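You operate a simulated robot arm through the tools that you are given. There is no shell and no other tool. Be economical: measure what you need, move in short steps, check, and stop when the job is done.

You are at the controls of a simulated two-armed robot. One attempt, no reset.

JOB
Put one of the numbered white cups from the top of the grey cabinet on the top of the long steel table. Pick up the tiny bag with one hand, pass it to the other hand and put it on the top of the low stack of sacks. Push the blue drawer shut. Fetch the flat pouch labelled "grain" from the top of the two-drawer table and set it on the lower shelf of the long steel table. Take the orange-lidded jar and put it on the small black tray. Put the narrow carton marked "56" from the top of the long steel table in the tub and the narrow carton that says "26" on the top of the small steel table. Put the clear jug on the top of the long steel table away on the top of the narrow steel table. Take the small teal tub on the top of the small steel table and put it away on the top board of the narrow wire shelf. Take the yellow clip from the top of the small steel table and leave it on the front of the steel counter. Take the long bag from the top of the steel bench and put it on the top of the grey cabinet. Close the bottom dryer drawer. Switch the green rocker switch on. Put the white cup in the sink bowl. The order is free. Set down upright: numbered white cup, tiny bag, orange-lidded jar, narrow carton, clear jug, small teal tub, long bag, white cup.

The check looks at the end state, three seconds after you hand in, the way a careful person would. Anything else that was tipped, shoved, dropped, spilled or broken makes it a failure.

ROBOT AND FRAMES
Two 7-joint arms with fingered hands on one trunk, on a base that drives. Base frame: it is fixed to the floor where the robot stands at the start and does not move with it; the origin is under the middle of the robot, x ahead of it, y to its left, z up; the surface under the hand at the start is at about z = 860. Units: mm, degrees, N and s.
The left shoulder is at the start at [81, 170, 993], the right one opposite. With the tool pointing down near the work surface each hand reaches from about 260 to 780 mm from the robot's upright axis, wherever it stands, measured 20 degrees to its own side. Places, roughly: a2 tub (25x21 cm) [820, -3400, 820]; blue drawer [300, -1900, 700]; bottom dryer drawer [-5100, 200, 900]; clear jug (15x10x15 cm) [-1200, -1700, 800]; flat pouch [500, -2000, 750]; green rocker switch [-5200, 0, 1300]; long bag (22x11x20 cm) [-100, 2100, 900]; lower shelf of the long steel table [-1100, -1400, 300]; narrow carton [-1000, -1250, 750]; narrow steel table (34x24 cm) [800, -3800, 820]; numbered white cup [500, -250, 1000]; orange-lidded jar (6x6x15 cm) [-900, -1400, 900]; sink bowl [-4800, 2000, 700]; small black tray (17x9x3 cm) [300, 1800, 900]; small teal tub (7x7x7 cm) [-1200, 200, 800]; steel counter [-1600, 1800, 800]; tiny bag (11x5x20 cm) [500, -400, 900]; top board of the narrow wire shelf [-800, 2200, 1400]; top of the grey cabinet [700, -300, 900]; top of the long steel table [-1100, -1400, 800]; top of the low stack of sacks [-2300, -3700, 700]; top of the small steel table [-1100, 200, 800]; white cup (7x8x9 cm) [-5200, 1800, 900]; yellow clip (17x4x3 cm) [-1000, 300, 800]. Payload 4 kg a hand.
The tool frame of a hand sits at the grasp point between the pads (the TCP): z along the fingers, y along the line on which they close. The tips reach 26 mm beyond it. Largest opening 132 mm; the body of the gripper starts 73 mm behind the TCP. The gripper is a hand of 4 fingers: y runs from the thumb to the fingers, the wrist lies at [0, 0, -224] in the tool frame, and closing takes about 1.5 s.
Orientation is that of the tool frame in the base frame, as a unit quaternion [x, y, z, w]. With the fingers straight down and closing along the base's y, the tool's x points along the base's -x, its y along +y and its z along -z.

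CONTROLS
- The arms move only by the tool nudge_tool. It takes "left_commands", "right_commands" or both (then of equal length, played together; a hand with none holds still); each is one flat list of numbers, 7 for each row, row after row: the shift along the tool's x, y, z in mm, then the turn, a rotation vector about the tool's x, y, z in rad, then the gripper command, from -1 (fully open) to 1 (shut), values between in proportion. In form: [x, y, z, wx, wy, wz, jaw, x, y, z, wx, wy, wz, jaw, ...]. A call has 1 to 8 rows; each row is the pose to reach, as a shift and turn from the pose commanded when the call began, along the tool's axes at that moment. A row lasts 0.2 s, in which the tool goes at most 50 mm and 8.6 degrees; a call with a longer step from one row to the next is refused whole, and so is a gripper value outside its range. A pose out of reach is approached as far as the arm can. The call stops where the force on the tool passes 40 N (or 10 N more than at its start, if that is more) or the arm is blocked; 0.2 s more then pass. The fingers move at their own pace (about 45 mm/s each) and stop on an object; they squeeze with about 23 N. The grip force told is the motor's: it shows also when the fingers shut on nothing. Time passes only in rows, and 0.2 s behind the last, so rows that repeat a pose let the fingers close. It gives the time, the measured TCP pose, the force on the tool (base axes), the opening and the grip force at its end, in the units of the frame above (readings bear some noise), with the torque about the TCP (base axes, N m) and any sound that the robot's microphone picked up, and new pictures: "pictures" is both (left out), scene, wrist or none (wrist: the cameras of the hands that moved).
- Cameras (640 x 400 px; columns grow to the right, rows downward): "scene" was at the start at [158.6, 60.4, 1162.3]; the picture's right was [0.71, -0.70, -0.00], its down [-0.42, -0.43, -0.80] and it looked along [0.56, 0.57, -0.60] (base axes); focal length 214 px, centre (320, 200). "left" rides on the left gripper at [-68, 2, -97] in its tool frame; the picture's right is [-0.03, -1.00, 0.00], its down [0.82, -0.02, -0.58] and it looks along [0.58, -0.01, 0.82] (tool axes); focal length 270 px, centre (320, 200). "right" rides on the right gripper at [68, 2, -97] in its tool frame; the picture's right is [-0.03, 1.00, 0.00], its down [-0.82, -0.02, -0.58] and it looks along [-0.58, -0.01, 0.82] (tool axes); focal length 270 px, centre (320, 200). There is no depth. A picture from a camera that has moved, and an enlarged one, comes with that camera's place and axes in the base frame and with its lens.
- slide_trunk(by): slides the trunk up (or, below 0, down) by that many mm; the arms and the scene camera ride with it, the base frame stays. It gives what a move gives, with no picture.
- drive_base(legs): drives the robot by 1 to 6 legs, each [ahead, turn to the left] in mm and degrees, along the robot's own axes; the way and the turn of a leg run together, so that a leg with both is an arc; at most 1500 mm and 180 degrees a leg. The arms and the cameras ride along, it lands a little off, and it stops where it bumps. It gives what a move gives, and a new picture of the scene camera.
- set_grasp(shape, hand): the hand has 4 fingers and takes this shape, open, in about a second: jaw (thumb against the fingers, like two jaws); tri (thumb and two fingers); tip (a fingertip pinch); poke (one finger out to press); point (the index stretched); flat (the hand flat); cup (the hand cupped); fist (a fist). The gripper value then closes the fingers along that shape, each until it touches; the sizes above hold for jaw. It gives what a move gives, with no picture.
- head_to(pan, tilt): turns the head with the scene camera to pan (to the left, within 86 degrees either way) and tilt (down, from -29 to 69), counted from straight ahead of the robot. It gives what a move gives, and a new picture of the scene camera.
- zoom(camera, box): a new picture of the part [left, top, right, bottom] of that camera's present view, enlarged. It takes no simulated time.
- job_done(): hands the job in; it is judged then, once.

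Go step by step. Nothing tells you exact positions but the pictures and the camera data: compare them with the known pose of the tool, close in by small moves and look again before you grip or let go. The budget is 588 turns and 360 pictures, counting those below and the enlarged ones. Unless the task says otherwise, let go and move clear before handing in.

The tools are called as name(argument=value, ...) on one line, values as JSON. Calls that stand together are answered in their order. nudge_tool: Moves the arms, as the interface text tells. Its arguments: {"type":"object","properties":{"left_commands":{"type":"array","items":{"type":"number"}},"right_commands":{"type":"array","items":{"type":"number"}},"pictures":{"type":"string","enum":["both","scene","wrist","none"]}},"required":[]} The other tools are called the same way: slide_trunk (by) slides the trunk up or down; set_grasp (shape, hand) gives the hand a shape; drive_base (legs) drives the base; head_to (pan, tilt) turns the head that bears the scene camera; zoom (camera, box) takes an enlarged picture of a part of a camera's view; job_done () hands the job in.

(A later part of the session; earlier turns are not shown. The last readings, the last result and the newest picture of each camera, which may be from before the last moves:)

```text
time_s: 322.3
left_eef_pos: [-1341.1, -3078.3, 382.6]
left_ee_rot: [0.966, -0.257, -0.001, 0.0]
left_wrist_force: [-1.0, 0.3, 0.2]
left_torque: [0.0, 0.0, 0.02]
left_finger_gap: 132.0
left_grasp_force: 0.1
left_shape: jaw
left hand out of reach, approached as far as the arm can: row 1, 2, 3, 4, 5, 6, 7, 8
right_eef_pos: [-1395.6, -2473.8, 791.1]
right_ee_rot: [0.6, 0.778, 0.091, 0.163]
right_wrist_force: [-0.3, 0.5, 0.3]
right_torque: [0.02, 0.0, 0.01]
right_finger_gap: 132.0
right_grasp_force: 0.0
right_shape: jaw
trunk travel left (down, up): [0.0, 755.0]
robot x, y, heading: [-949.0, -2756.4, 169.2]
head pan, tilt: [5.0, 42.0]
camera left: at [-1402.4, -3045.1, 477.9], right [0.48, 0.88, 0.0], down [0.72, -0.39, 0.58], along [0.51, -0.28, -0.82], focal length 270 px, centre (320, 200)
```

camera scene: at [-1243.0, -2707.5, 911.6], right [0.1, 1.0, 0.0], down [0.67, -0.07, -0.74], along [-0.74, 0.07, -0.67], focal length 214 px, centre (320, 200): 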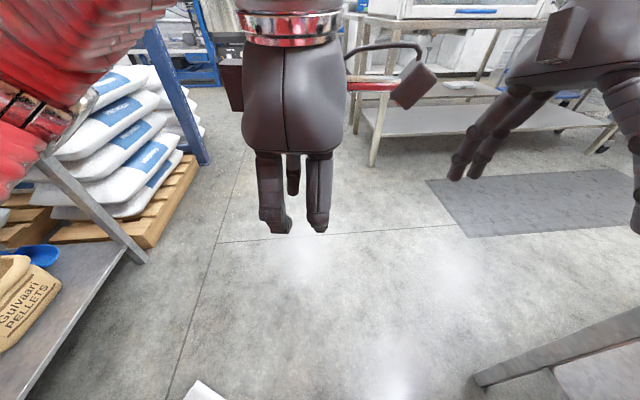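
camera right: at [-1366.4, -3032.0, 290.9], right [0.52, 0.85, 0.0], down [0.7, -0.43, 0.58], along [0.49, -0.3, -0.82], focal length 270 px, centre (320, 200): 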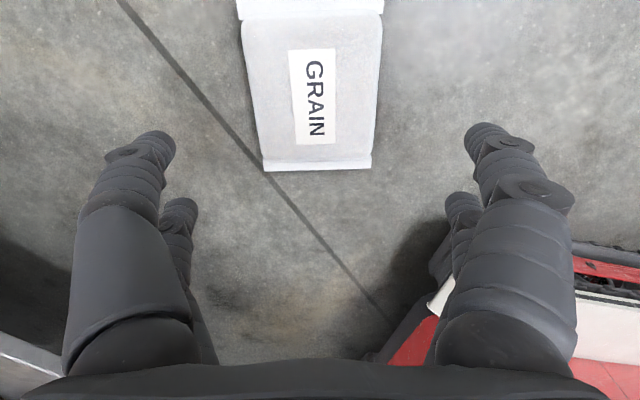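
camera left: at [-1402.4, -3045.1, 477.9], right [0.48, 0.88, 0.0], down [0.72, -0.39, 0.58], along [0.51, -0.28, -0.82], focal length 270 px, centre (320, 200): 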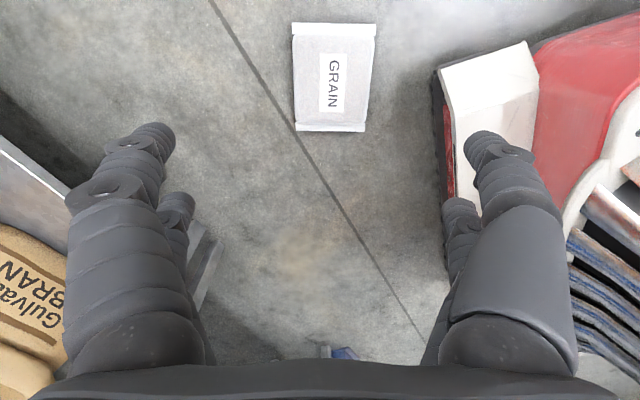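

drive_base(legs=[[-30, 0]])

nudge_tool(left_commands=[0, 0, 40, 0, 0, 0, -1, 0, 0, 80, 0, 0, 0, -1, 0, 0, 120, 0, 0, 0, -1, 0, 0, 160, 0, 0, 0, -1, 0, 0, 200, 0, 0, 0, -1], pictures="wrist")

```text
time_s: 323.2
left_eef_pos: [-1312.7, -3084.1, 381.4]
left_ee_rot: [0.966, -0.259, 0.001, 0.001]
left_wrist_force: [-0.2, 0.6, 0.4]
left_torque: [-0.01, -0.04, 0.02]
left_finger_gap: 131.9
left_grasp_force: 0.1
left_shape: jaw
right_eef_pos: [-1365.7, -2478.0, 791.0]
right_ee_rot: [0.599, 0.778, 0.091, 0.164]
right_wrist_force: [0.0, -0.1, 0.2]
right_torque: [-0.02, 0.0, -0.01]
right_finger_gap: 132.0
right_grasp_force: 0.0
right_shape: jaw
trunk travel left (down, up): [0.0, 755.0]
robot x, y, heading: [-919.7, -2756.6, 169.1]
head pan, tilt: [5.0, 42.0]
camera scene: at [-1212.8, -2713.3, 911.8], right [0.1, 1.0, 0.0], down [0.67, -0.07, -0.74], along [-0.74, 0.07, -0.67], focal length 214 px, centre (320, 200)
```

scene: 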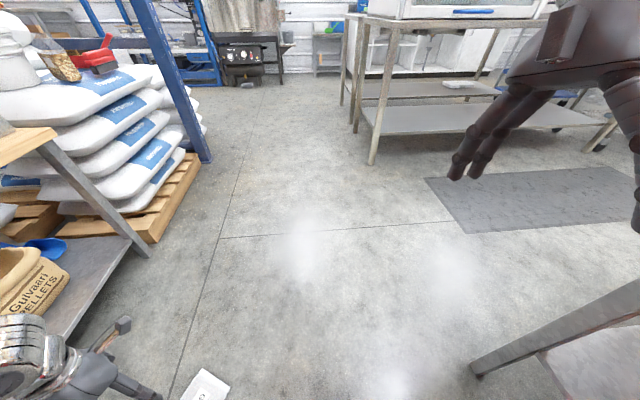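

```text
time_s: 324.4
left_eef_pos: [-1312.7, -3083.4, 181.1]
left_ee_rot: [0.966, -0.259, 0.0, 0.0]
left_wrist_force: [-0.3, -0.2, -0.3]
left_torque: [0.03, -0.01, 0.02]
left_finger_gap: 132.0
left_grasp_force: 0.1
left_shape: jaw
right_eef_pos: [-1366.5, -2478.5, 790.6]
right_ee_rot: [0.6, 0.778, 0.091, 0.164]
right_wrist_force: [0.1, 0.9, -0.4]
right_torque: [0.02, -0.01, -0.03]
right_finger_gap: 132.2
right_grasp_force: 0.1
right_shape: jaw
trunk travel left (down, up): [0.0, 755.0]
robot x, y, heading: [-920.1, -2761.3, 169.3]
head pan, tilt: [5.0, 42.0]
camera left: at [-1373.9, -3050.6, 278.4], right [0.48, 0.88, 0.0], down [0.72, -0.39, 0.58], along [0.51, -0.28, -0.82], focal length 270 px, centre (320, 200)
```

left: 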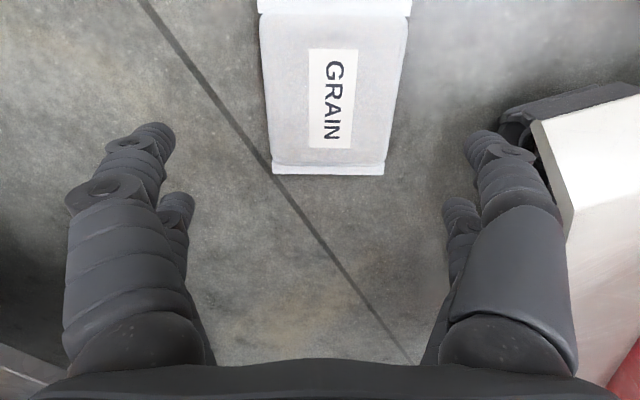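

nudge_tool(left_commands=[-6, -6, 20, 0, 0, 0, -1, -12, -12, 60, 0, 0, 0, -1, -12, -12, 90, 0, 0, 0, -1], pictures="wrist")

```text
time_s: 325.2
left_eef_pos: [-1316.3, -3069.0, 91.2]
left_ee_rot: [0.965, -0.261, 0.001, 0.001]
left_wrist_force: [-0.2, -0.7, 0.6]
left_torque: [0.0, -0.03, -0.03]
left_finger_gap: 131.8
left_grasp_force: 0.0
left_shape: jaw
right_eef_pos: [-1366.2, -2478.0, 792.6]
right_ee_rot: [0.599, 0.778, 0.092, 0.164]
right_wrist_force: [0.4, 0.3, -0.3]
right_torque: [-0.05, 0.0, 0.02]
right_finger_gap: 132.0
right_grasp_force: 0.0
right_shape: jaw
trunk travel left (down, up): [0.0, 755.0]
robot x, y, heading: [-920.7, -2762.9, 169.4]
head pan, tilt: [5.0, 42.0]
camera left: at [-1377.2, -3034.9, 188.6], right [0.48, 0.88, 0.0], down [0.72, -0.39, 0.58], along [0.51, -0.28, -0.82], focal length 270 px, centre (320, 200)
```

left: 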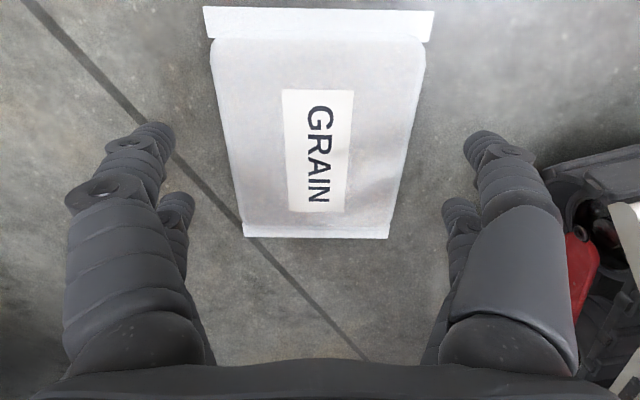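

nudge_tool(left_commands=[0, -1, 25, 0, 0, 0, -1, 0, -1, 45, 0, 0, 0, -1, 0, -1, 52, 0, 0, 0, -1, 0, -1, 58, 0, 0, 0, -1], pictures="wrist")

```text
time_s: 326.2
left_eef_pos: [-1317.7, -3067.8, 34.1]
left_ee_rot: [0.966, -0.259, 0.0, 0.001]
left_wrist_force: [0.0, 0.5, 0.4]
left_torque: [-0.05, 0.0, -0.03]
left_finger_gap: 132.0
left_grasp_force: 0.0
left_shape: jaw
right_eef_pos: [-1366.8, -2477.9, 791.9]
right_ee_rot: [0.599, 0.778, 0.091, 0.164]
right_wrist_force: [0.5, -0.3, -0.2]
right_torque: [0.02, -0.02, 0.03]
right_finger_gap: 132.3
right_grasp_force: 0.1
right_shape: jaw
trunk travel left (down, up): [0.0, 755.0]
robot x, y, heading: [-922.5, -2760.0, 169.6]
head pan, tilt: [5.0, 42.0]
camera left: at [-1377.0, -3033.7, 130.4], right [0.48, 0.88, 0.0], down [0.72, -0.39, 0.58], along [0.51, -0.28, -0.82], focal length 270 px, centre (320, 200)
```

left: 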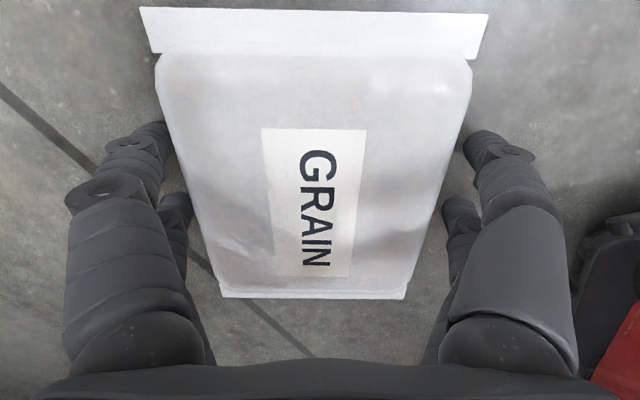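

Both fingers straddle the pouch cleanly. I close and lift.

nudge_tool(left_commands=[0, 0, 0, 0, 0, 0, -0.7, 0, 0, 0, 0, 0, 0, 0, 0, 0, 0, 0, 0, 0, 0.5, 0, 0, 0, 0, 0, 0, 0.8, 0, 0, 0, 0, 0, 0, 0.8, 0, 0, -20, 0, 0, 0, 0.8, 0, 0, -60, 0, 0, 0, 0.8, 0, 0, -100, 0, 0, 0, 0.8], pictures="wrist")

```text
time_s: 328.0
left_eef_pos: [-1315.5, -3068.5, 132.2]
left_ee_rot: [0.966, -0.259, 0.001, 0.0]
left_wrist_force: [-0.1, 0.5, -3.8]
left_torque: [0.03, 0.04, 0.01]
left_finger_gap: 114.8
left_grasp_force: 22.8
left_shape: jaw
right_eef_pos: [-1365.7, -2479.3, 792.8]
right_ee_rot: [0.6, 0.778, 0.091, 0.164]
right_wrist_force: [0.4, 0.2, -1.5]
right_torque: [0.02, 0.01, 0.01]
right_finger_gap: 132.0
right_grasp_force: 0.2
right_shape: jaw
trunk travel left (down, up): [0.0, 755.0]
robot x, y, heading: [-924.1, -2761.1, 169.6]
head pan, tilt: [5.0, 42.0]
camera left: at [-1376.1, -3034.8, 229.9], right [0.48, 0.88, 0.0], down [0.72, -0.39, 0.58], along [0.51, -0.28, -0.82], focal length 270 px, centre (320, 200)
```

left: 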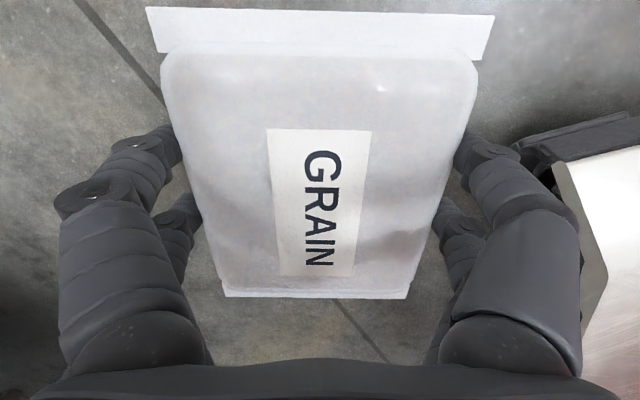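

Pouch is held level. I raise both hands and turn toward the end of the long table to slide it onto the lower shelf.

nudge_tool(left_commands=[0, 0, -45, 0, 0, 0, 0.8, 0, 0, -90, 0, 0, 0, 0.8, 0, 0, -135, 0, 0, 0, 0.8, 0, 0, -180, 0, 0, 0, 0.8, 0, 0, -225, 0, 0, 0, 0.8, 0, 0, -260, 0, 0, 0, 0.8], right_commands=[-7, 15, -40, 0, 0, 0, -1, -14, 30, -80, 0, 0, 0, -1, -21, 46, -118, 0, 0, 0, -1, -28, 61, -158, 0, 0, 0, -1, -35, 76, -198, 0, 0, 0, -1, -42, 91, -238, 0, 0, 0, -1], pictures="none")

drive_base(legs=[[-120, 0], [0, -40]])

drive_base(legs=[[0, -40]])

```text
time_s: 329.4
left_eef_pos: [-1323.5, -3070.4, 387.0]
left_ee_rot: [0.966, -0.259, 0.001, -0.001]
left_wrist_force: [0.0, 0.6, -3.3]
left_torque: [0.03, 0.03, 0.02]
left_finger_gap: 114.5
left_grasp_force: 22.9
left_shape: jaw
left hand out of reach, approached as far as the arm can: row 6
right_eef_pos: [-1324.8, -2482.6, 915.8]
right_ee_rot: [0.6, 0.778, 0.089, 0.165]
right_wrist_force: [0.4, 0.1, -0.8]
right_torque: [0.0, 0.0, -0.02]
right_finger_gap: 132.1
right_grasp_force: 0.1
right_shape: jaw
right hand out of reach, approached as far as the arm can: row 3, 4, 5, 6
trunk travel left (down, up): [0.0, 755.0]
robot x, y, heading: [-923.0, -2760.3, 169.4]
head pan, tilt: [5.0, 42.0]
```

```text
time_s: 332.1
left_eef_pos: [-1313.3, -2875.2, 382.0]
left_ee_rot: [0.877, -0.48, 0.009, -0.004]
left_wrist_force: [0.1, -0.3, -2.9]
left_torque: [0.05, 0.03, -0.01]
left_finger_gap: 114.5
left_grasp_force: 22.8
left_shape: jaw
right_eef_pos: [-1034.6, -2353.3, 915.8]
right_ee_rot: [0.768, 0.613, 0.047, 0.178]
right_wrist_force: [-0.5, -0.3, -0.1]
right_torque: [-0.04, 0.02, 0.02]
right_finger_gap: 132.0
right_grasp_force: 0.0
right_shape: jaw
trunk travel left (down, up): [0.0, 755.0]
robot x, y, heading: [-819.1, -2806.2, 141.3]
head pan, tilt: [5.0, 42.0]
stopped in leg 2: the robot was blocked; the commanded pose is now the measured one
camera scene: at [-1054.9, -2629.0, 911.7], right [0.55, 0.83, 0.0], down [0.56, -0.37, -0.74], along [-0.62, 0.41, -0.67], focal length 214 px, centre (320, 200)
```

scene: 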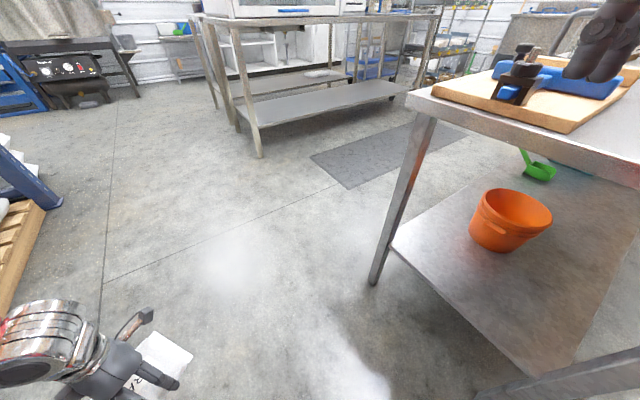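

```text
time_s: 334.0
left_eef_pos: [-1297.2, -2628.0, 376.7]
left_ee_rot: [0.733, -0.68, 0.02, -0.002]
left_wrist_force: [0.4, 0.4, -2.6]
left_torque: [0.03, 0.01, 0.0]
left_finger_gap: 115.0
left_grasp_force: 23.2
left_shape: jaw
right_eef_pos: [-797.7, -2306.4, 915.8]
right_ee_rot: [0.896, 0.406, -0.001, 0.181]
right_wrist_force: [-0.2, -0.2, -0.4]
right_torque: [0.01, 0.03, -0.02]
right_finger_gap: 132.2
right_grasp_force: 0.0
right_shape: jaw
trunk travel left (down, up): [0.0, 755.0]
robot x, y, heading: [-847.1, -2817.3, 112.3]
head pan, tilt: [5.0, 42.0]
stopped in leg 1: the robot was blocked; the commanded pose is now the measured one
camera scene: at [-968.6, -2548.7, 911.7], right [0.89, 0.46, 0.0], down [0.31, -0.6, -0.74], along [-0.34, 0.66, -0.67], focal length 214 px, centre (320, 200)
```

scene: 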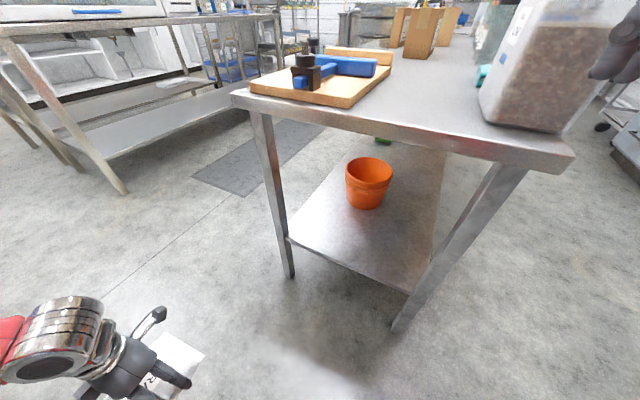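

drive_base(legs=[[0, -22], [215, 0]])

```text
time_s: 335.9
left_eef_pos: [-1197.7, -2470.2, 373.2]
left_ee_rot: [-0.593, 0.805, -0.025, -0.005]
left_wrist_force: [0.0, -0.2, -3.2]
left_torque: [-0.01, -0.01, 0.02]
left_finger_gap: 114.9
left_grasp_force: 22.8
left_shape: jaw
right_eef_pos: [-613.2, -2358.9, 915.9]
right_ee_rot: [0.956, 0.231, -0.037, 0.175]
right_wrist_force: [0.5, 0.1, 0.8]
right_torque: [0.0, -0.01, 0.0]
right_finger_gap: 131.7
right_grasp_force: 0.1
right_shape: jaw
trunk travel left (down, up): [0.0, 755.0]
robot x, y, heading: [-874.8, -2816.3, 90.8]
head pan, tilt: [5.0, 42.0]
stopped in leg 1: the robot was blocked; the commanded pose is now the measured one
camera scene: at [-885.6, -2522.1, 911.7], right [0.99, 0.1, 0.0], down [0.07, -0.67, -0.74], along [-0.07, 0.74, -0.67], focal length 214 px, centre (320, 200)
```

scene: 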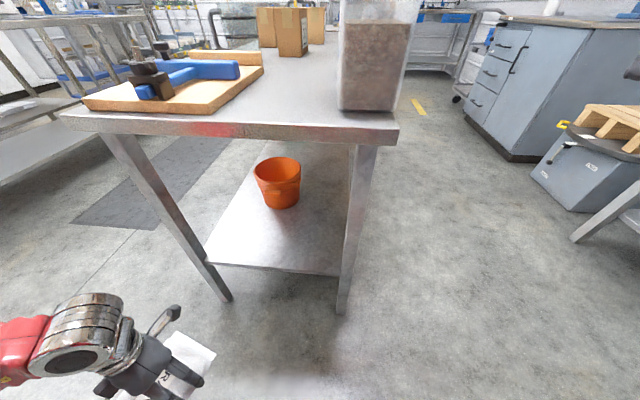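

drive_base(legs=[[200, 0]])

```text
time_s: 337.5
left_eef_pos: [-1198.9, -2265.0, 375.1]
left_ee_rot: [-0.592, 0.806, -0.026, -0.004]
left_wrist_force: [0.5, 0.2, -3.4]
left_torque: [0.05, 0.02, -0.01]
left_finger_gap: 114.4
left_grasp_force: 23.2
left_shape: jaw
right_eef_pos: [-614.7, -2156.4, 914.3]
right_ee_rot: [0.956, 0.23, -0.037, 0.176]
right_wrist_force: [-0.1, -0.5, 0.9]
right_torque: [0.02, -0.01, 0.03]
right_finger_gap: 132.0
right_grasp_force: 0.0
right_shape: jaw
trunk travel left (down, up): [0.0, 755.0]
robot x, y, heading: [-877.9, -2613.8, 90.8]
head pan, tilt: [5.0, 42.0]
camera scene: at [-887.1, -2318.2, 911.7], right [1.0, 0.1, 0.0], down [0.06, -0.67, -0.74], along [-0.07, 0.74, -0.67], focal length 214 px, centre (320, 200)
```

scene: 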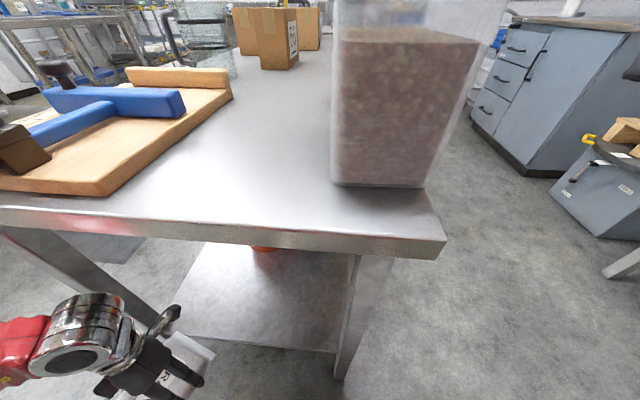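

nudge_tool(left_commands=[-12, -39, 0, 0, 0, 0, 0.8, -25, -78, 0, 0, 0, 0, 0.8, -37, -118, 0, 0, 0, 0, 0.8, -77, -105, 0, 0, 0, 0, 0.8, -117, -93, 0, 0, 0, 0, 0.8, -158, -80, 0, 0, 0, 0, 0.8, -199, -67, 0, 0, 0, 0, 0.8], pictures="both")

```text
time_s: 339.1
left_eef_pos: [-1074.9, -2105.0, 366.6]
left_ee_rot: [-0.588, 0.808, -0.029, -0.008]
left_wrist_force: [0.0, -0.2, -4.2]
left_torque: [0.02, -0.04, 0.01]
left_finger_gap: 114.4
left_grasp_force: 23.1
left_shape: jaw
left hand out of reach, approached as far as the arm can: row 1, 2, 3
right_eef_pos: [-612.6, -2162.8, 919.2]
right_ee_rot: [0.957, 0.231, -0.036, 0.173]
right_wrist_force: [0.0, -0.4, -0.1]
right_torque: [-0.05, 0.03, 0.03]
right_finger_gap: 131.9
right_grasp_force: 0.1
right_shape: jaw
trunk travel left (down, up): [0.0, 755.0]
robot x, y, heading: [-881.2, -2612.9, 90.4]
head pan, tilt: [5.0, 42.0]
camera scene: at [-886.2, -2324.4, 913.3], right [1.0, 0.1, 0.0], down [0.06, -0.66, -0.75], along [-0.07, 0.74, -0.66], focal length 214 px, centre (320, 200)
camera left: at [-1057.4, -2033.2, 460.5], right [0.96, -0.28, 0.04], down [-0.24, -0.75, 0.62], along [-0.14, -0.6, -0.79], focal length 270 px, centre (320, 200)
```

scene: 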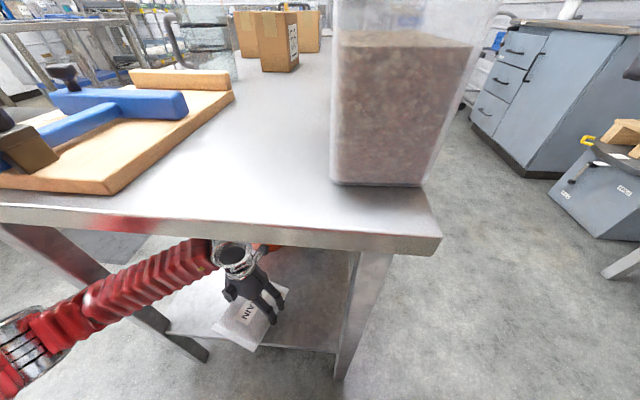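
left: 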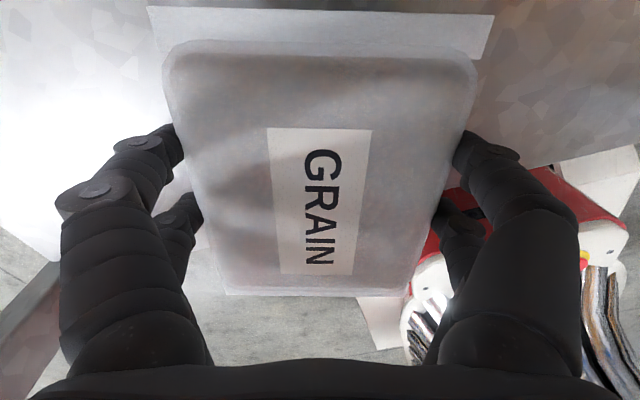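

nudge_tool(left_commands=[-18, 6, 0, 0, 0, 0, 0.8, -35, 11, 0, 0, 0, 0, 0.8, -35, 11, 10, 0, 0, 0, 0.8, -35, 11, 18, 0, 0, 0, 0.8, -35, 11, 25, 0, 0, 0, 0.8, -35, 11, 32, 0, 0, 0, 0.8, -35, 11, 39, 0, 0, 0, 0.8, -35, 11, 46, 0, 0, 0, 0.8], pictures="none")

```text
time_s: 340.9
left_eef_pos: [-1072.7, -2069.7, 332.0]
left_ee_rot: [-0.589, 0.808, -0.02, -0.004]
left_wrist_force: [1.9, -10.2, 31.1]
left_torque: [0.49, 1.66, 0.42]
left_finger_gap: 113.9
left_grasp_force: 23.5
left_shape: jaw
right_eef_pos: [-608.1, -2172.0, 923.4]
right_ee_rot: [0.958, 0.231, -0.038, 0.166]
right_wrist_force: [-0.4, -0.7, -0.5]
right_torque: [0.01, 0.05, 0.01]
right_finger_gap: 132.1
right_grasp_force: 0.1
right_shape: jaw
trunk travel left (down, up): [0.0, 755.0]
robot x, y, heading: [-880.6, -2613.2, 90.8]
head pan, tilt: [5.0, 42.0]
```

nudge_tool(left_commands=[0, 0, -2, 0, 0, 0, 0.1, 0, 0, -2, 0, 0, 0, -0.8, 0, 0, -2, 0, 0, 0, -1, 0, 0, -2, 0, 0, 0, -1, 0, 0, -25, 0, 0, 0, -1, 0, 0, -60, 0, 0, 0, -1], pictures="wrist")

```text
time_s: 342.5
left_eef_pos: [-1064.4, -2113.3, 342.5]
left_ee_rot: [-0.579, 0.811, -0.074, -0.041]
left_wrist_force: [-0.6, -0.2, -0.8]
left_torque: [0.03, 0.0, -0.03]
left_finger_gap: 132.0
left_grasp_force: 0.0
left_shape: jaw
right_eef_pos: [-607.2, -2159.6, 917.3]
right_ee_rot: [0.957, 0.232, -0.04, 0.171]
right_wrist_force: [0.4, -0.6, 0.4]
right_torque: [0.05, -0.02, 0.01]
right_finger_gap: 132.1
right_grasp_force: 0.1
right_shape: jaw
trunk travel left (down, up): [0.0, 755.0]
robot x, y, heading: [-878.7, -2615.1, 90.9]
head pan, tilt: [5.0, 42.0]
stopped in row 6 (left hand): the arm was blocked; the commanded pose is now the measured one
camera left: at [-1045.3, -2031.0, 427.0], right [0.95, -0.29, 0.07], down [-0.26, -0.67, 0.69], along [-0.16, -0.68, -0.72], focal length 270 px, centre (320, 200)
```

left: 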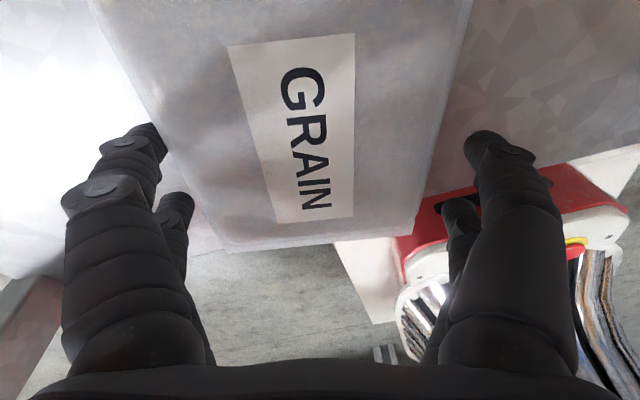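

nudge_tool(left_commands=[25, 0, 0, 0, 0, 0, -1, 50, 0, 0, 0, 0, 0, -1, 80, 0, -5, 0, 0, 0, -1, 110, 0, -10, 0, 0, 0, -1, 150, 0, -15, 0, 0, 0, -1], pictures="both")

```text
time_s: 343.7
left_eef_pos: [-1114.9, -2244.4, 371.3]
left_ee_rot: [-0.581, 0.809, -0.079, -0.041]
left_wrist_force: [-0.6, 0.4, 0.7]
left_torque: [0.01, 0.0, 0.01]
left_finger_gap: 131.8
left_grasp_force: 0.1
left_shape: jaw
right_eef_pos: [-613.2, -2149.5, 912.5]
right_ee_rot: [0.956, 0.23, -0.037, 0.179]
right_wrist_force: [0.3, 0.1, -0.2]
right_torque: [0.01, -0.02, 0.03]
right_finger_gap: 132.2
right_grasp_force: 0.1
right_shape: jaw
trunk travel left (down, up): [0.0, 755.0]
robot x, y, heading: [-878.1, -2613.6, 90.6]
head pan, tilt: [5.0, 42.0]
camera scene: at [-886.4, -2318.6, 911.7], right [1.0, 0.1, 0.0], down [0.06, -0.67, -0.74], along [-0.07, 0.74, -0.67], focal length 214 px, centre (320, 200)
camera left: at [-1097.4, -2162.3, 456.1], right [0.95, -0.29, 0.08], down [-0.26, -0.67, 0.7], along [-0.15, -0.69, -0.71], focal length 270 px, centre (320, 200)
```

scene: 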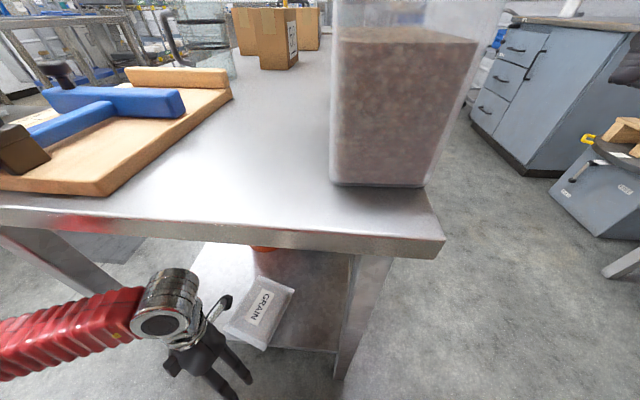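
left: 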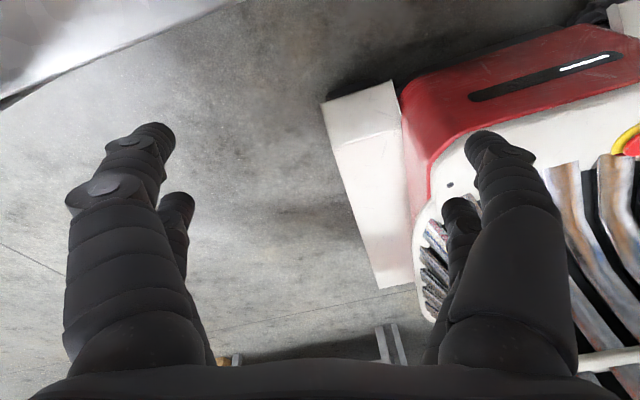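

zoom(camera="scene", box=[160, 230, 400, 380])

```text
2.67 times, centred on (280, 305) of scene
camera zoom: at [-886.4, -2318.6, 911.7], right [1.0, 0.1, 0.0], down [0.06, -0.67, -0.74], along [-0.07, 0.74, -0.67], focal length 572 px, centre (427, -80)
```

zoom: 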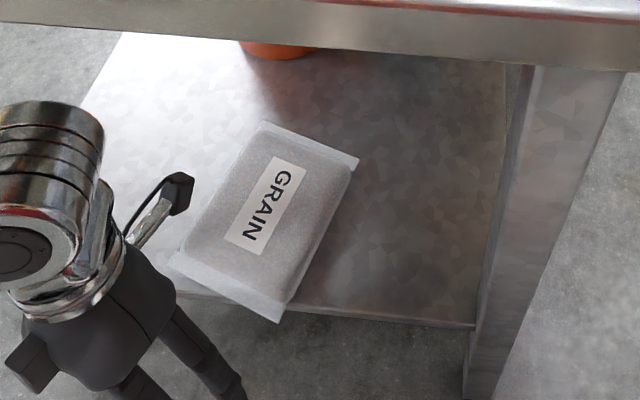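

The GRAIN pouch rests on the lower shelf. Now I reverse clear, raise the trunk and plan to reach the jug and carton 56 from the table's west side.

drive_base(legs=[[-230, 0], [0, 40]])

slide_trunk(by=350)

drive_base(legs=[[0, 48]])

```text
time_s: 347.4
left_eef_pos: [-1285.2, -2692.6, 372.5]
left_ee_rot: [0.808, -0.582, 0.087, 0.012]
left_wrist_force: [-0.1, 0.3, 1.0]
left_torque: [-0.02, 0.01, 0.0]
left_finger_gap: 132.0
left_grasp_force: 0.0
left_shape: jaw
right_eef_pos: [-944.1, -2312.5, 912.0]
right_ee_rot: [0.832, 0.523, 0.021, 0.183]
right_wrist_force: [-0.5, 0.8, -0.5]
right_torque: [-0.03, 0.0, 0.0]
right_finger_gap: 131.8
right_grasp_force: 0.0
right_shape: jaw
trunk travel left (down, up): [0.0, 755.0]
robot x, y, heading: [-841.4, -2816.7, 129.0]
head pan, tilt: [5.0, 42.0]
stopped in leg 2: the robot was blocked; the commanded pose is now the measured one
camera scene: at [-1031.8, -2594.8, 911.7], right [0.72, 0.7, 0.0], down [0.47, -0.48, -0.74], along [-0.52, 0.53, -0.67], focal length 214 px, centre (320, 200)
```

scene: 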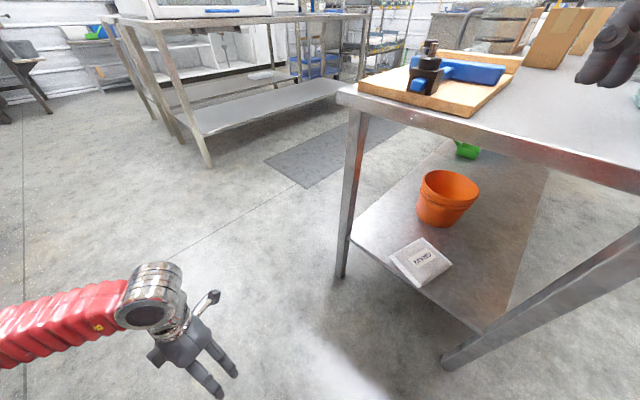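

```text
time_s: 350.8
left_eef_pos: [-1285.2, -2692.0, 722.9]
left_ee_rot: [0.809, -0.581, 0.088, 0.012]
left_wrist_force: [0.0, -0.1, 0.4]
left_torque: [0.03, 0.03, -0.04]
left_finger_gap: 132.0
left_grasp_force: 0.0
left_shape: jaw
right_eef_pos: [-825.3, -2460.5, 1381.8]
right_ee_rot: [0.847, 0.532, -0.004, -0.026]
right_wrist_force: [0.2, -0.2, 1.0]
right_torque: [0.01, -0.03, 0.02]
right_finger_gap: 131.8
right_grasp_force: 0.1
right_shape: jaw
trunk travel left (down, up): [-350.0, 405.0]
robot x, y, heading: [-839.4, -2822.8, 129.2]
head pan, tilt: [5.0, 42.0]
```

```text
time_s: 353.1
left_eef_pos: [-1270.3, -2995.2, 722.4]
left_ee_rot: [0.956, -0.28, 0.087, -0.018]
left_wrist_force: [-0.3, -0.3, 0.3]
left_torque: [0.04, -0.02, -0.02]
left_finger_gap: 131.9
left_grasp_force: 0.0
left_shape: jaw
right_eef_pos: [-1056.9, -2527.6, 1382.9]
right_ee_rot: [0.622, 0.783, -0.012, -0.024]
right_wrist_force: [0.3, 1.0, 0.5]
right_torque: [0.04, -0.01, 0.01]
right_finger_gap: 131.9
right_grasp_force: 0.0
right_shape: jaw
trunk travel left (down, up): [-350.0, 405.0]
robot x, y, heading: [-836.1, -2786.3, 168.6]
head pan, tilt: [5.0, 42.0]
stopped in leg 1: the robot was blocked; the commanded pose is now the measured one
camera scene: at [-969.3, -2769.1, 1283.3], right [0.11, 0.99, 0.0], down [0.67, -0.07, -0.74], along [-0.74, 0.08, -0.67], focal length 214 px, centre (320, 200)
```

scene: 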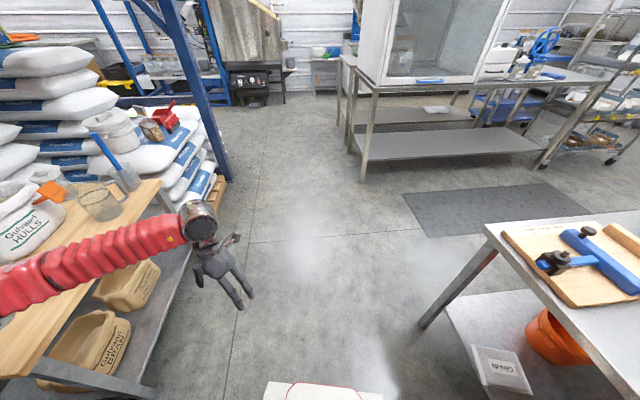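

drive_base(legs=[[930, 0], [0, -45]])

drive_base(legs=[[0, -40], [900, 0]])

```text
time_s: 360.2
left_eef_pos: [-2247.4, -2490.5, 724.2]
left_ee_rot: [0.806, -0.585, 0.087, 0.013]
left_wrist_force: [-0.1, 0.8, 1.1]
left_torque: [-0.03, -0.02, 0.02]
left_finger_gap: 132.4
left_grasp_force: 0.1
left_shape: jaw
right_eef_pos: [-1785.1, -2261.3, 1384.3]
right_ee_rot: [0.848, 0.529, -0.006, -0.026]
right_wrist_force: [0.6, -0.3, -0.4]
right_torque: [0.01, 0.04, 0.01]
right_finger_gap: 131.8
right_grasp_force: 0.0
right_shape: jaw
trunk travel left (down, up): [-350.0, 405.0]
robot x, y, heading: [-1799.8, -2623.8, 128.6]
head pan, tilt: [5.0, 42.0]
stopped in leg 2: the robot was blocked; the commanded pose is now the measured one
camera scene: at [-1890.4, -2524.1, 1283.5], right [0.72, 0.69, 0.0], down [0.46, -0.48, -0.74], along [-0.51, 0.54, -0.67], focal length 214 px, centre (320, 200)
```

scene: 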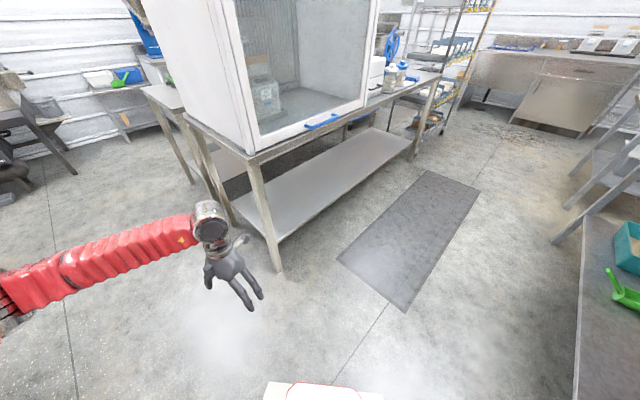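

```text
time_s: 362.7
left_eef_pos: [-2069.8, -2236.0, 726.2]
left_ee_rot: [-0.567, 0.819, -0.077, -0.043]
left_wrist_force: [0.6, 0.8, -0.2]
left_torque: [-0.01, 0.0, -0.04]
left_finger_gap: 131.9
left_grasp_force: 0.2
left_shape: jaw
right_eef_pos: [-1563.4, -2347.6, 1384.2]
right_ee_rot: [0.976, 0.217, 0.003, -0.029]
right_wrist_force: [-0.5, 0.3, 0.1]
right_torque: [-0.01, 0.08, -0.02]
right_finger_gap: 132.2
right_grasp_force: 0.1
right_shape: jaw
trunk travel left (down, up): [-350.0, 405.0]
robot x, y, heading: [-1837.0, -2621.6, 90.4]
head pan, tilt: [5.0, 42.0]
stopped in leg 1: the robot was blocked; the commanded pose is now the measured one
camera scene: at [-1841.3, -2487.7, 1283.5], right [1.0, 0.09, 0.0], down [0.06, -0.67, -0.74], along [-0.07, 0.74, -0.67], focal length 214 px, centre (320, 200)
```

scene: 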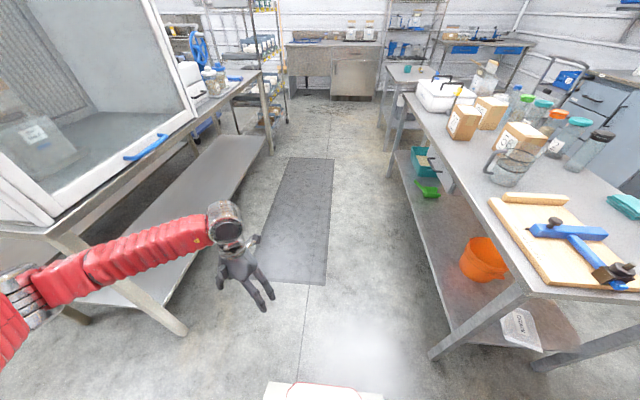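

nudge_tool(left_commands=[7, -3, -43, -0.006, -0.021, -0.046, -1, 14, -7, -86, -0.012, -0.043, -0.092, -1, 21, -10, -129, -0.018, -0.064, -0.137, -1, 27, -13, -172, -0.024, -0.086, -0.183, -1, 34, -17, -215, -0.03, -0.107, -0.229, -1, 41, -20, -258, -0.036, -0.128, -0.275, -1, 48, -24, -301, -0.042, -0.15, -0.32, -1, 55, -27, -344, -0.048, -0.171, -0.366, -1], pictures="none")

drive_base(legs=[[0, -6], [1010, 0], [0, -40]])

drive_base(legs=[[0, -44]])

```text
time_s: 364.5
left_eef_pos: [-2069.0, -2236.1, 1075.9]
left_ee_rot: [0.71, -0.704, 0.0, 0.0]
left_wrist_force: [0.5, -0.5, 0.0]
left_torque: [0.0, 0.02, 0.03]
left_finger_gap: 131.8
left_grasp_force: 0.1
left_shape: jaw
right_eef_pos: [-1565.8, -2347.9, 1383.9]
right_ee_rot: [0.975, 0.218, 0.004, -0.03]
right_wrist_force: [0.2, 0.2, 0.0]
right_torque: [0.05, 0.02, -0.01]
right_finger_gap: 131.8
right_grasp_force: 0.1
right_shape: jaw
trunk travel left (down, up): [-350.0, 405.0]
robot x, y, heading: [-1837.8, -2619.6, 90.5]
head pan, tilt: [5.0, 42.0]
```

```text
time_s: 372.6
left_eef_pos: [-1610.8, -1200.7, 1075.8]
left_ee_rot: [-0.378, 0.926, 0.001, -0.001]
left_wrist_force: [0.3, -0.6, -0.2]
left_torque: [0.07, 0.04, -0.01]
left_finger_gap: 132.1
left_grasp_force: 0.0
left_shape: jaw
right_eef_pos: [-1342.7, -1641.7, 1381.1]
right_ee_rot: [0.983, -0.181, 0.015, -0.029]
right_wrist_force: [-0.6, -0.4, -0.2]
right_torque: [0.01, 0.07, 0.01]
right_finger_gap: 132.2
right_grasp_force: 0.0
right_shape: jaw
trunk travel left (down, up): [-350.0, 405.0]
robot x, y, heading: [-1749.3, -1605.8, 44.5]
head pan, tilt: [5.0, 42.0]
stopped in leg 3: the robot was blocked; the commanded pose is now the measured one
camera scene: at [-1658.5, -1514.4, 1283.5], right [0.76, -0.65, 0.0], down [-0.44, -0.51, -0.74], along [0.48, 0.57, -0.67], focal length 214 px, centre (320, 200)
```

scene: 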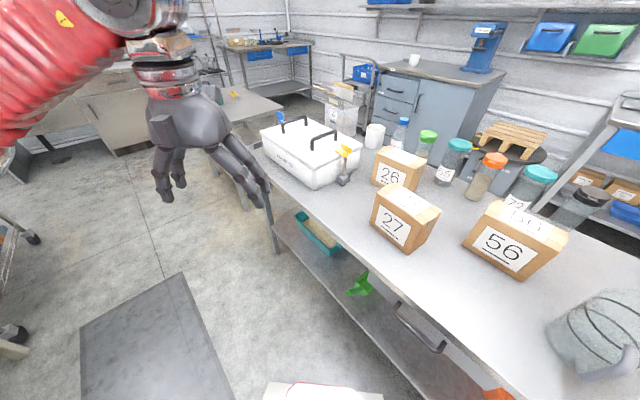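

```text
time_s: 375.5
left_eef_pos: [-1365.9, -1412.4, 1077.6]
left_ee_rot: [-0.008, 1.0, 0.002, 0.0]
left_wrist_force: [-0.1, -1.2, 0.8]
left_torque: [0.06, 0.02, 0.01]
left_finger_gap: 132.2
left_grasp_force: 0.1
left_shape: jaw
right_eef_pos: [-1473.2, -1917.9, 1378.9]
right_ee_rot: [0.845, -0.534, 0.028, -0.025]
right_wrist_force: [0.0, -0.2, -0.2]
right_torque: [0.14, -0.04, 0.0]
right_finger_gap: 131.9
right_grasp_force: 0.1
right_shape: jaw
trunk travel left (down, up): [-350.0, 405.0]
robot x, y, heading: [-1751.8, -1575.9, 1.5]
head pan, tilt: [5.0, 42.0]
stopped in leg 1: the robot was blocked; the commanded pose is now the measured one
camera scene: at [-1615.8, -1566.8, 1283.5], right [0.11, -0.99, 0.0], down [-0.67, -0.07, -0.74], along [0.74, 0.08, -0.67], focal length 214 px, centre (320, 200)
```

scene: 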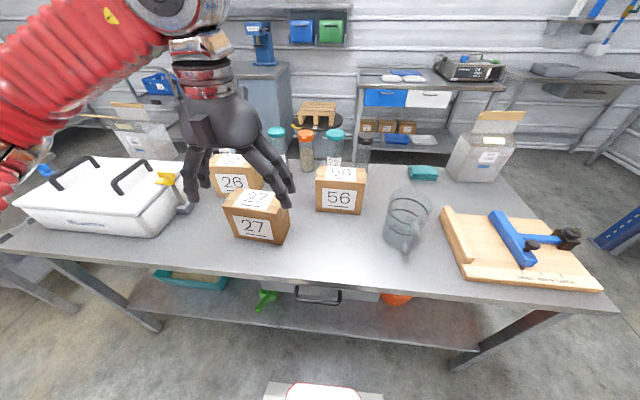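

Excellent view: jug at about (-1205, -1755) with its handle toward me, carton 56 at (-1072, -1582), all jars upright. I bring the right hand above the jug.

nudge_tool(right_commands=[-4, -39, 20, 0, 0, 0.145, -1, -8, -78, 40, 0, 0, 0.29, -1, -12, -117, 60, 0, 0, 0.435, -1, -16, -156, 80, 0, 0, 0.58, -1, -20, -195, 100, 0, 0, 0.725, -1, -24, -234, 120, 0, 0, 0.87, -1, -28, -273, 140, 0, 0, 1.015, -1, -32, -312, 160, 0, 0, 1.16, -1], pictures="none")

nudge_tool(right_commands=[0, 0, 28, 0, 0, 0.145, -1, 0, 0, 56, 0, 0, 0.29, -1, 0, 0, 84, 0, 0, 0.435, -1, 0, 0, 112, 0, 0, 0.58, -1, 0, 0, 140, 0, 0, 0.725, -1, 0, 0, 165, 0, 0, 0.85, -1], pictures="wrist")

```text
time_s: 377.3
left_eef_pos: [-1366.6, -1407.6, 1076.0]
left_ee_rot: [-0.009, 1.0, -0.001, 0.0]
left_wrist_force: [-0.5, 0.1, 0.3]
left_torque: [0.01, -0.05, 0.01]
left_finger_gap: 132.1
left_grasp_force: 0.0
left_shape: jaw
right_eef_pos: [-1215.5, -1768.0, 1229.2]
right_ee_rot: [-0.412, 0.91, -0.013, 0.037]
right_wrist_force: [0.2, 0.1, -0.5]
right_torque: [-0.05, -0.04, 0.0]
right_finger_gap: 131.8
right_grasp_force: 0.0
right_shape: jaw
right hand out of reach, approached as far as the arm can: row 7, 8
trunk travel left (down, up): [-350.0, 405.0]
robot x, y, heading: [-1750.8, -1567.6, 1.5]
head pan, tilt: [5.0, 42.0]
```

```text
time_s: 378.7
left_eef_pos: [-1365.3, -1407.4, 1076.0]
left_ee_rot: [-0.009, 1.0, -0.001, 0.0]
left_wrist_force: [0.6, 0.5, 0.0]
left_torque: [0.0, 0.02, 0.0]
left_finger_gap: 131.8
left_grasp_force: 0.1
left_shape: jaw
right_eef_pos: [-1199.5, -1766.7, 1065.3]
right_ee_rot: [-0.001, 0.999, 0.004, 0.037]
right_wrist_force: [0.8, -0.7, 0.2]
right_torque: [0.01, -0.02, -0.05]
right_finger_gap: 132.1
right_grasp_force: 0.1
right_shape: jaw
trunk travel left (down, up): [-350.0, 405.0]
robot x, y, heading: [-1749.4, -1572.7, 1.3]
head pan, tilt: [5.0, 42.0]
camera right: at [-1276.7, -1764.3, 1157.5], right [0.02, 1.0, 0.01], down [0.77, -0.02, 0.64], along [0.64, -0.01, -0.77], focal length 270 px, centre (320, 200)
```

right: 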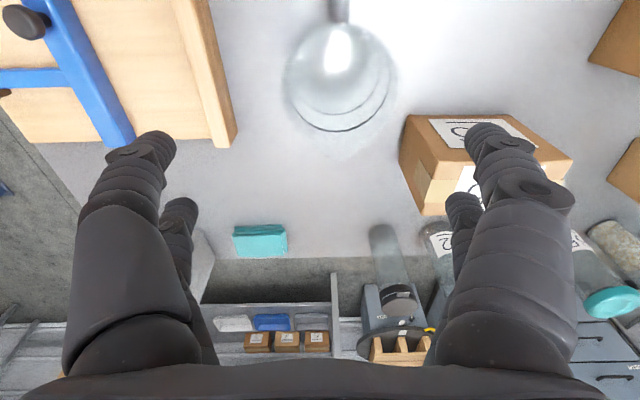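

nudge_tool(right_commands=[12, 18, 30, 0, 0.074, 0, -1, 12, 18, 70, 0, 0.074, 0, -1, 12, 18, 110, 0, 0.074, 0, -1, 12, 18, 140, 0, 0.074, 0, -1], pictures="wrist")

```text
time_s: 379.7
left_eef_pos: [-1364.0, -1407.6, 1077.3]
left_ee_rot: [-0.008, 1.0, 0.0, -0.001]
left_wrist_force: [0.3, 0.2, 0.0]
left_torque: [0.0, -0.03, 0.01]
left_finger_gap: 132.0
left_grasp_force: 0.0
left_shape: jaw
right_eef_pos: [-1203.9, -1747.1, 924.7]
right_ee_rot: [-0.002, 1.0, 0.004, 0.0]
right_wrist_force: [0.1, 0.1, 1.1]
right_torque: [0.04, -0.03, 0.01]
right_finger_gap: 132.1
right_grasp_force: 0.1
right_shape: jaw
trunk travel left (down, up): [-350.0, 405.0]
robot x, y, heading: [-1751.1, -1571.8, 1.3]
head pan, tilt: [5.0, 42.0]
camera right: at [-1272.6, -1744.5, 1021.8], right [0.02, 1.0, 0.01], down [0.82, -0.02, 0.58], along [0.58, -0.01, -0.82], focal length 270 px, centre (320, 200)
```

right: 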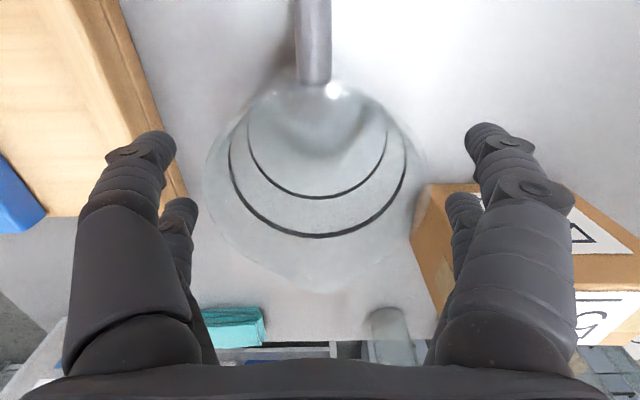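

nudge_tool(right_commands=[12, 0, 12, 0, 0, 0, -1, 12, 0, 26, 0, 0, 0, -1, 12, 0, 26, 0, 0, 0, 0, 12, 0, 26, 0, 0, 0, 0.5, 12, 0, 26, 0, 0, 0, 0.7, 12, 0, 26, 0, 0, 0, 0.7, 12, 0, 26, 0, 0, 0, 0.7, 12, 0, 26, 0, 0, 0, 0.7], pictures="none")

nudge_tool(right_commands=[0, 0, -20, 0, 0, 0, 0.8, 0, 0, -60, 0, 0, 0, 0.8, 0, 0, -100, 0, 0, 0, 0.8, 0, 0, -145, 0, 0, 0, 0.8], pictures="wrist")

```text
time_s: 381.5
left_eef_pos: [-1365.3, -1408.2, 1076.3]
left_ee_rot: [-0.009, 1.0, -0.002, -0.001]
left_wrist_force: [0.3, 0.1, 0.1]
left_torque: [0.02, -0.05, 0.01]
left_finger_gap: 132.0
left_grasp_force: 0.0
left_shape: jaw
right_eef_pos: [-1216.6, -1746.6, 898.5]
right_ee_rot: [-0.002, 1.0, 0.002, 0.0]
right_wrist_force: [-0.4, 0.0, 0.0]
right_torque: [-0.01, -0.02, -0.03]
right_finger_gap: 70.1
right_grasp_force: 23.3
right_shape: jaw
trunk travel left (down, up): [-350.0, 405.0]
robot x, y, heading: [-1752.7, -1570.9, 1.3]
head pan, tilt: [5.0, 42.0]
```

```text
time_s: 382.5
left_eef_pos: [-1365.9, -1408.9, 1076.2]
left_ee_rot: [-0.008, 1.0, 0.0, 0.0]
left_wrist_force: [0.6, -0.4, 0.5]
left_torque: [0.0, -0.03, 0.03]
left_finger_gap: 132.0
left_grasp_force: 0.0
left_shape: jaw
right_eef_pos: [-1215.1, -1746.6, 1047.4]
right_ee_rot: [-0.002, 1.0, 0.002, 0.0]
right_wrist_force: [-0.5, 0.7, -0.9]
right_torque: [0.03, 0.0, -0.02]
right_finger_gap: 69.6
right_grasp_force: 22.9
right_shape: jaw
trunk travel left (down, up): [-350.0, 405.0]
robot x, y, heading: [-1750.7, -1570.3, 1.5]
head pan, tilt: [5.0, 42.0]
camera right: at [-1284.4, -1744.9, 1143.4], right [0.02, 1.0, 0.01], down [0.82, -0.02, 0.58], along [0.58, -0.01, -0.82], focal length 270 px, centre (320, 200)
```

right: 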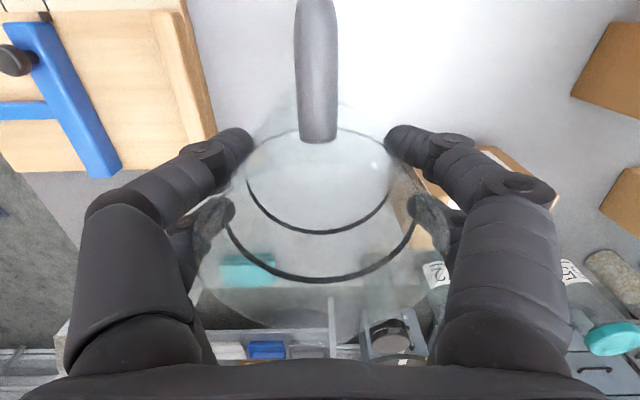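

nudge_tool(right_commands=[16, -20, -10, 0, 0, 0, 0.8, 32, -40, -20, 0, 0, 0, 0.8, 48, -60, -30, 0, 0, 0, 0.8, 65, -80, -40, 0, 0, 0, 0.8, 81, -100, -50, 0, 0, 0, 0.8, 97, -120, -60, 0, 0, 0, 0.8, 113, -140, -70, 0, 0, 0, 0.8, 130, -160, -80, 0, 0, 0, 0.8], left_commands=[0, 0, 0, 0, 0, 0.145, -1, 0, 0, 0, 0, 0, 0.29, -1, 0, 0, 0, 0, 0, 0.435, -1, -30, -18, 0, 0, 0, 0.58, -1, -70, -41, 0, 0, 0, 0.725, -1, -110, -65, 0, 0, 0, 0.87, -1, -150, -88, 0, 0, 0, 1.015, -1, -190, -112, 0, 0, 0, 1.16, -1], pictures="none")

nudge_tool(left_commands=[-8, 36, 0, 0, 0, 0.14, -1, -16, 72, 0, 0, 0, 0.28, -1, -26, 104, 0, 0, 0, 0.41, -1, -26, 104, 25, 0, 0, 0.41, -1], pictures="wrist")

```text
time_s: 384.3
left_eef_pos: [-1174.4, -1514.9, 1079.6]
left_ee_rot: [0.542, 0.841, 0.0, 0.0]
left_wrist_force: [-0.4, -1.0, 0.2]
left_torque: [0.02, 0.02, 0.01]
left_finger_gap: 132.2
left_grasp_force: 0.0
left_shape: jaw
right_eef_pos: [-1341.6, -1911.1, 1123.0]
right_ee_rot: [-0.004, 1.0, 0.003, 0.0]
right_wrist_force: [0.1, 0.3, -0.7]
right_torque: [-0.03, 0.02, -0.01]
right_finger_gap: 69.7
right_grasp_force: 23.1
right_shape: jaw
trunk travel left (down, up): [-350.0, 405.0]
robot x, y, heading: [-1751.8, -1568.7, 1.6]
head pan, tilt: [5.0, 42.0]
```

```text
time_s: 385.3
left_eef_pos: [-1067.9, -1491.6, 1051.9]
left_ee_rot: [0.7, 0.714, -0.002, 0.0]
left_wrist_force: [0.5, 0.5, -0.9]
left_torque: [-0.05, 0.02, -0.03]
left_finger_gap: 131.8
left_grasp_force: 0.1
left_shape: jaw
right_eef_pos: [-1340.3, -1907.2, 1124.0]
right_ee_rot: [-0.003, 1.0, 0.002, -0.001]
right_wrist_force: [1.2, 1.9, -1.2]
right_torque: [-0.05, 0.05, -0.02]
right_finger_gap: 69.8
right_grasp_force: 23.1
right_shape: jaw
trunk travel left (down, up): [-350.0, 405.0]
robot x, y, heading: [-1746.9, -1571.5, 1.2]
head pan, tilt: [5.0, 42.0]
camera left: at [-1064.5, -1558.4, 1148.2], right [-1.0, -0.05, 0.0], down [-0.04, 0.82, 0.58], along [-0.03, 0.57, -0.82], focal length 270 px, centre (320, 200)
```

left: 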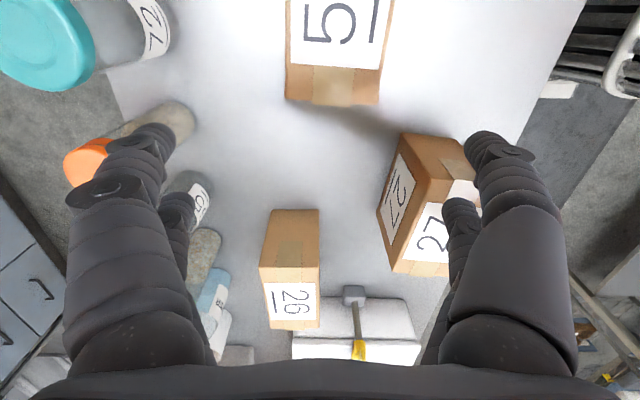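

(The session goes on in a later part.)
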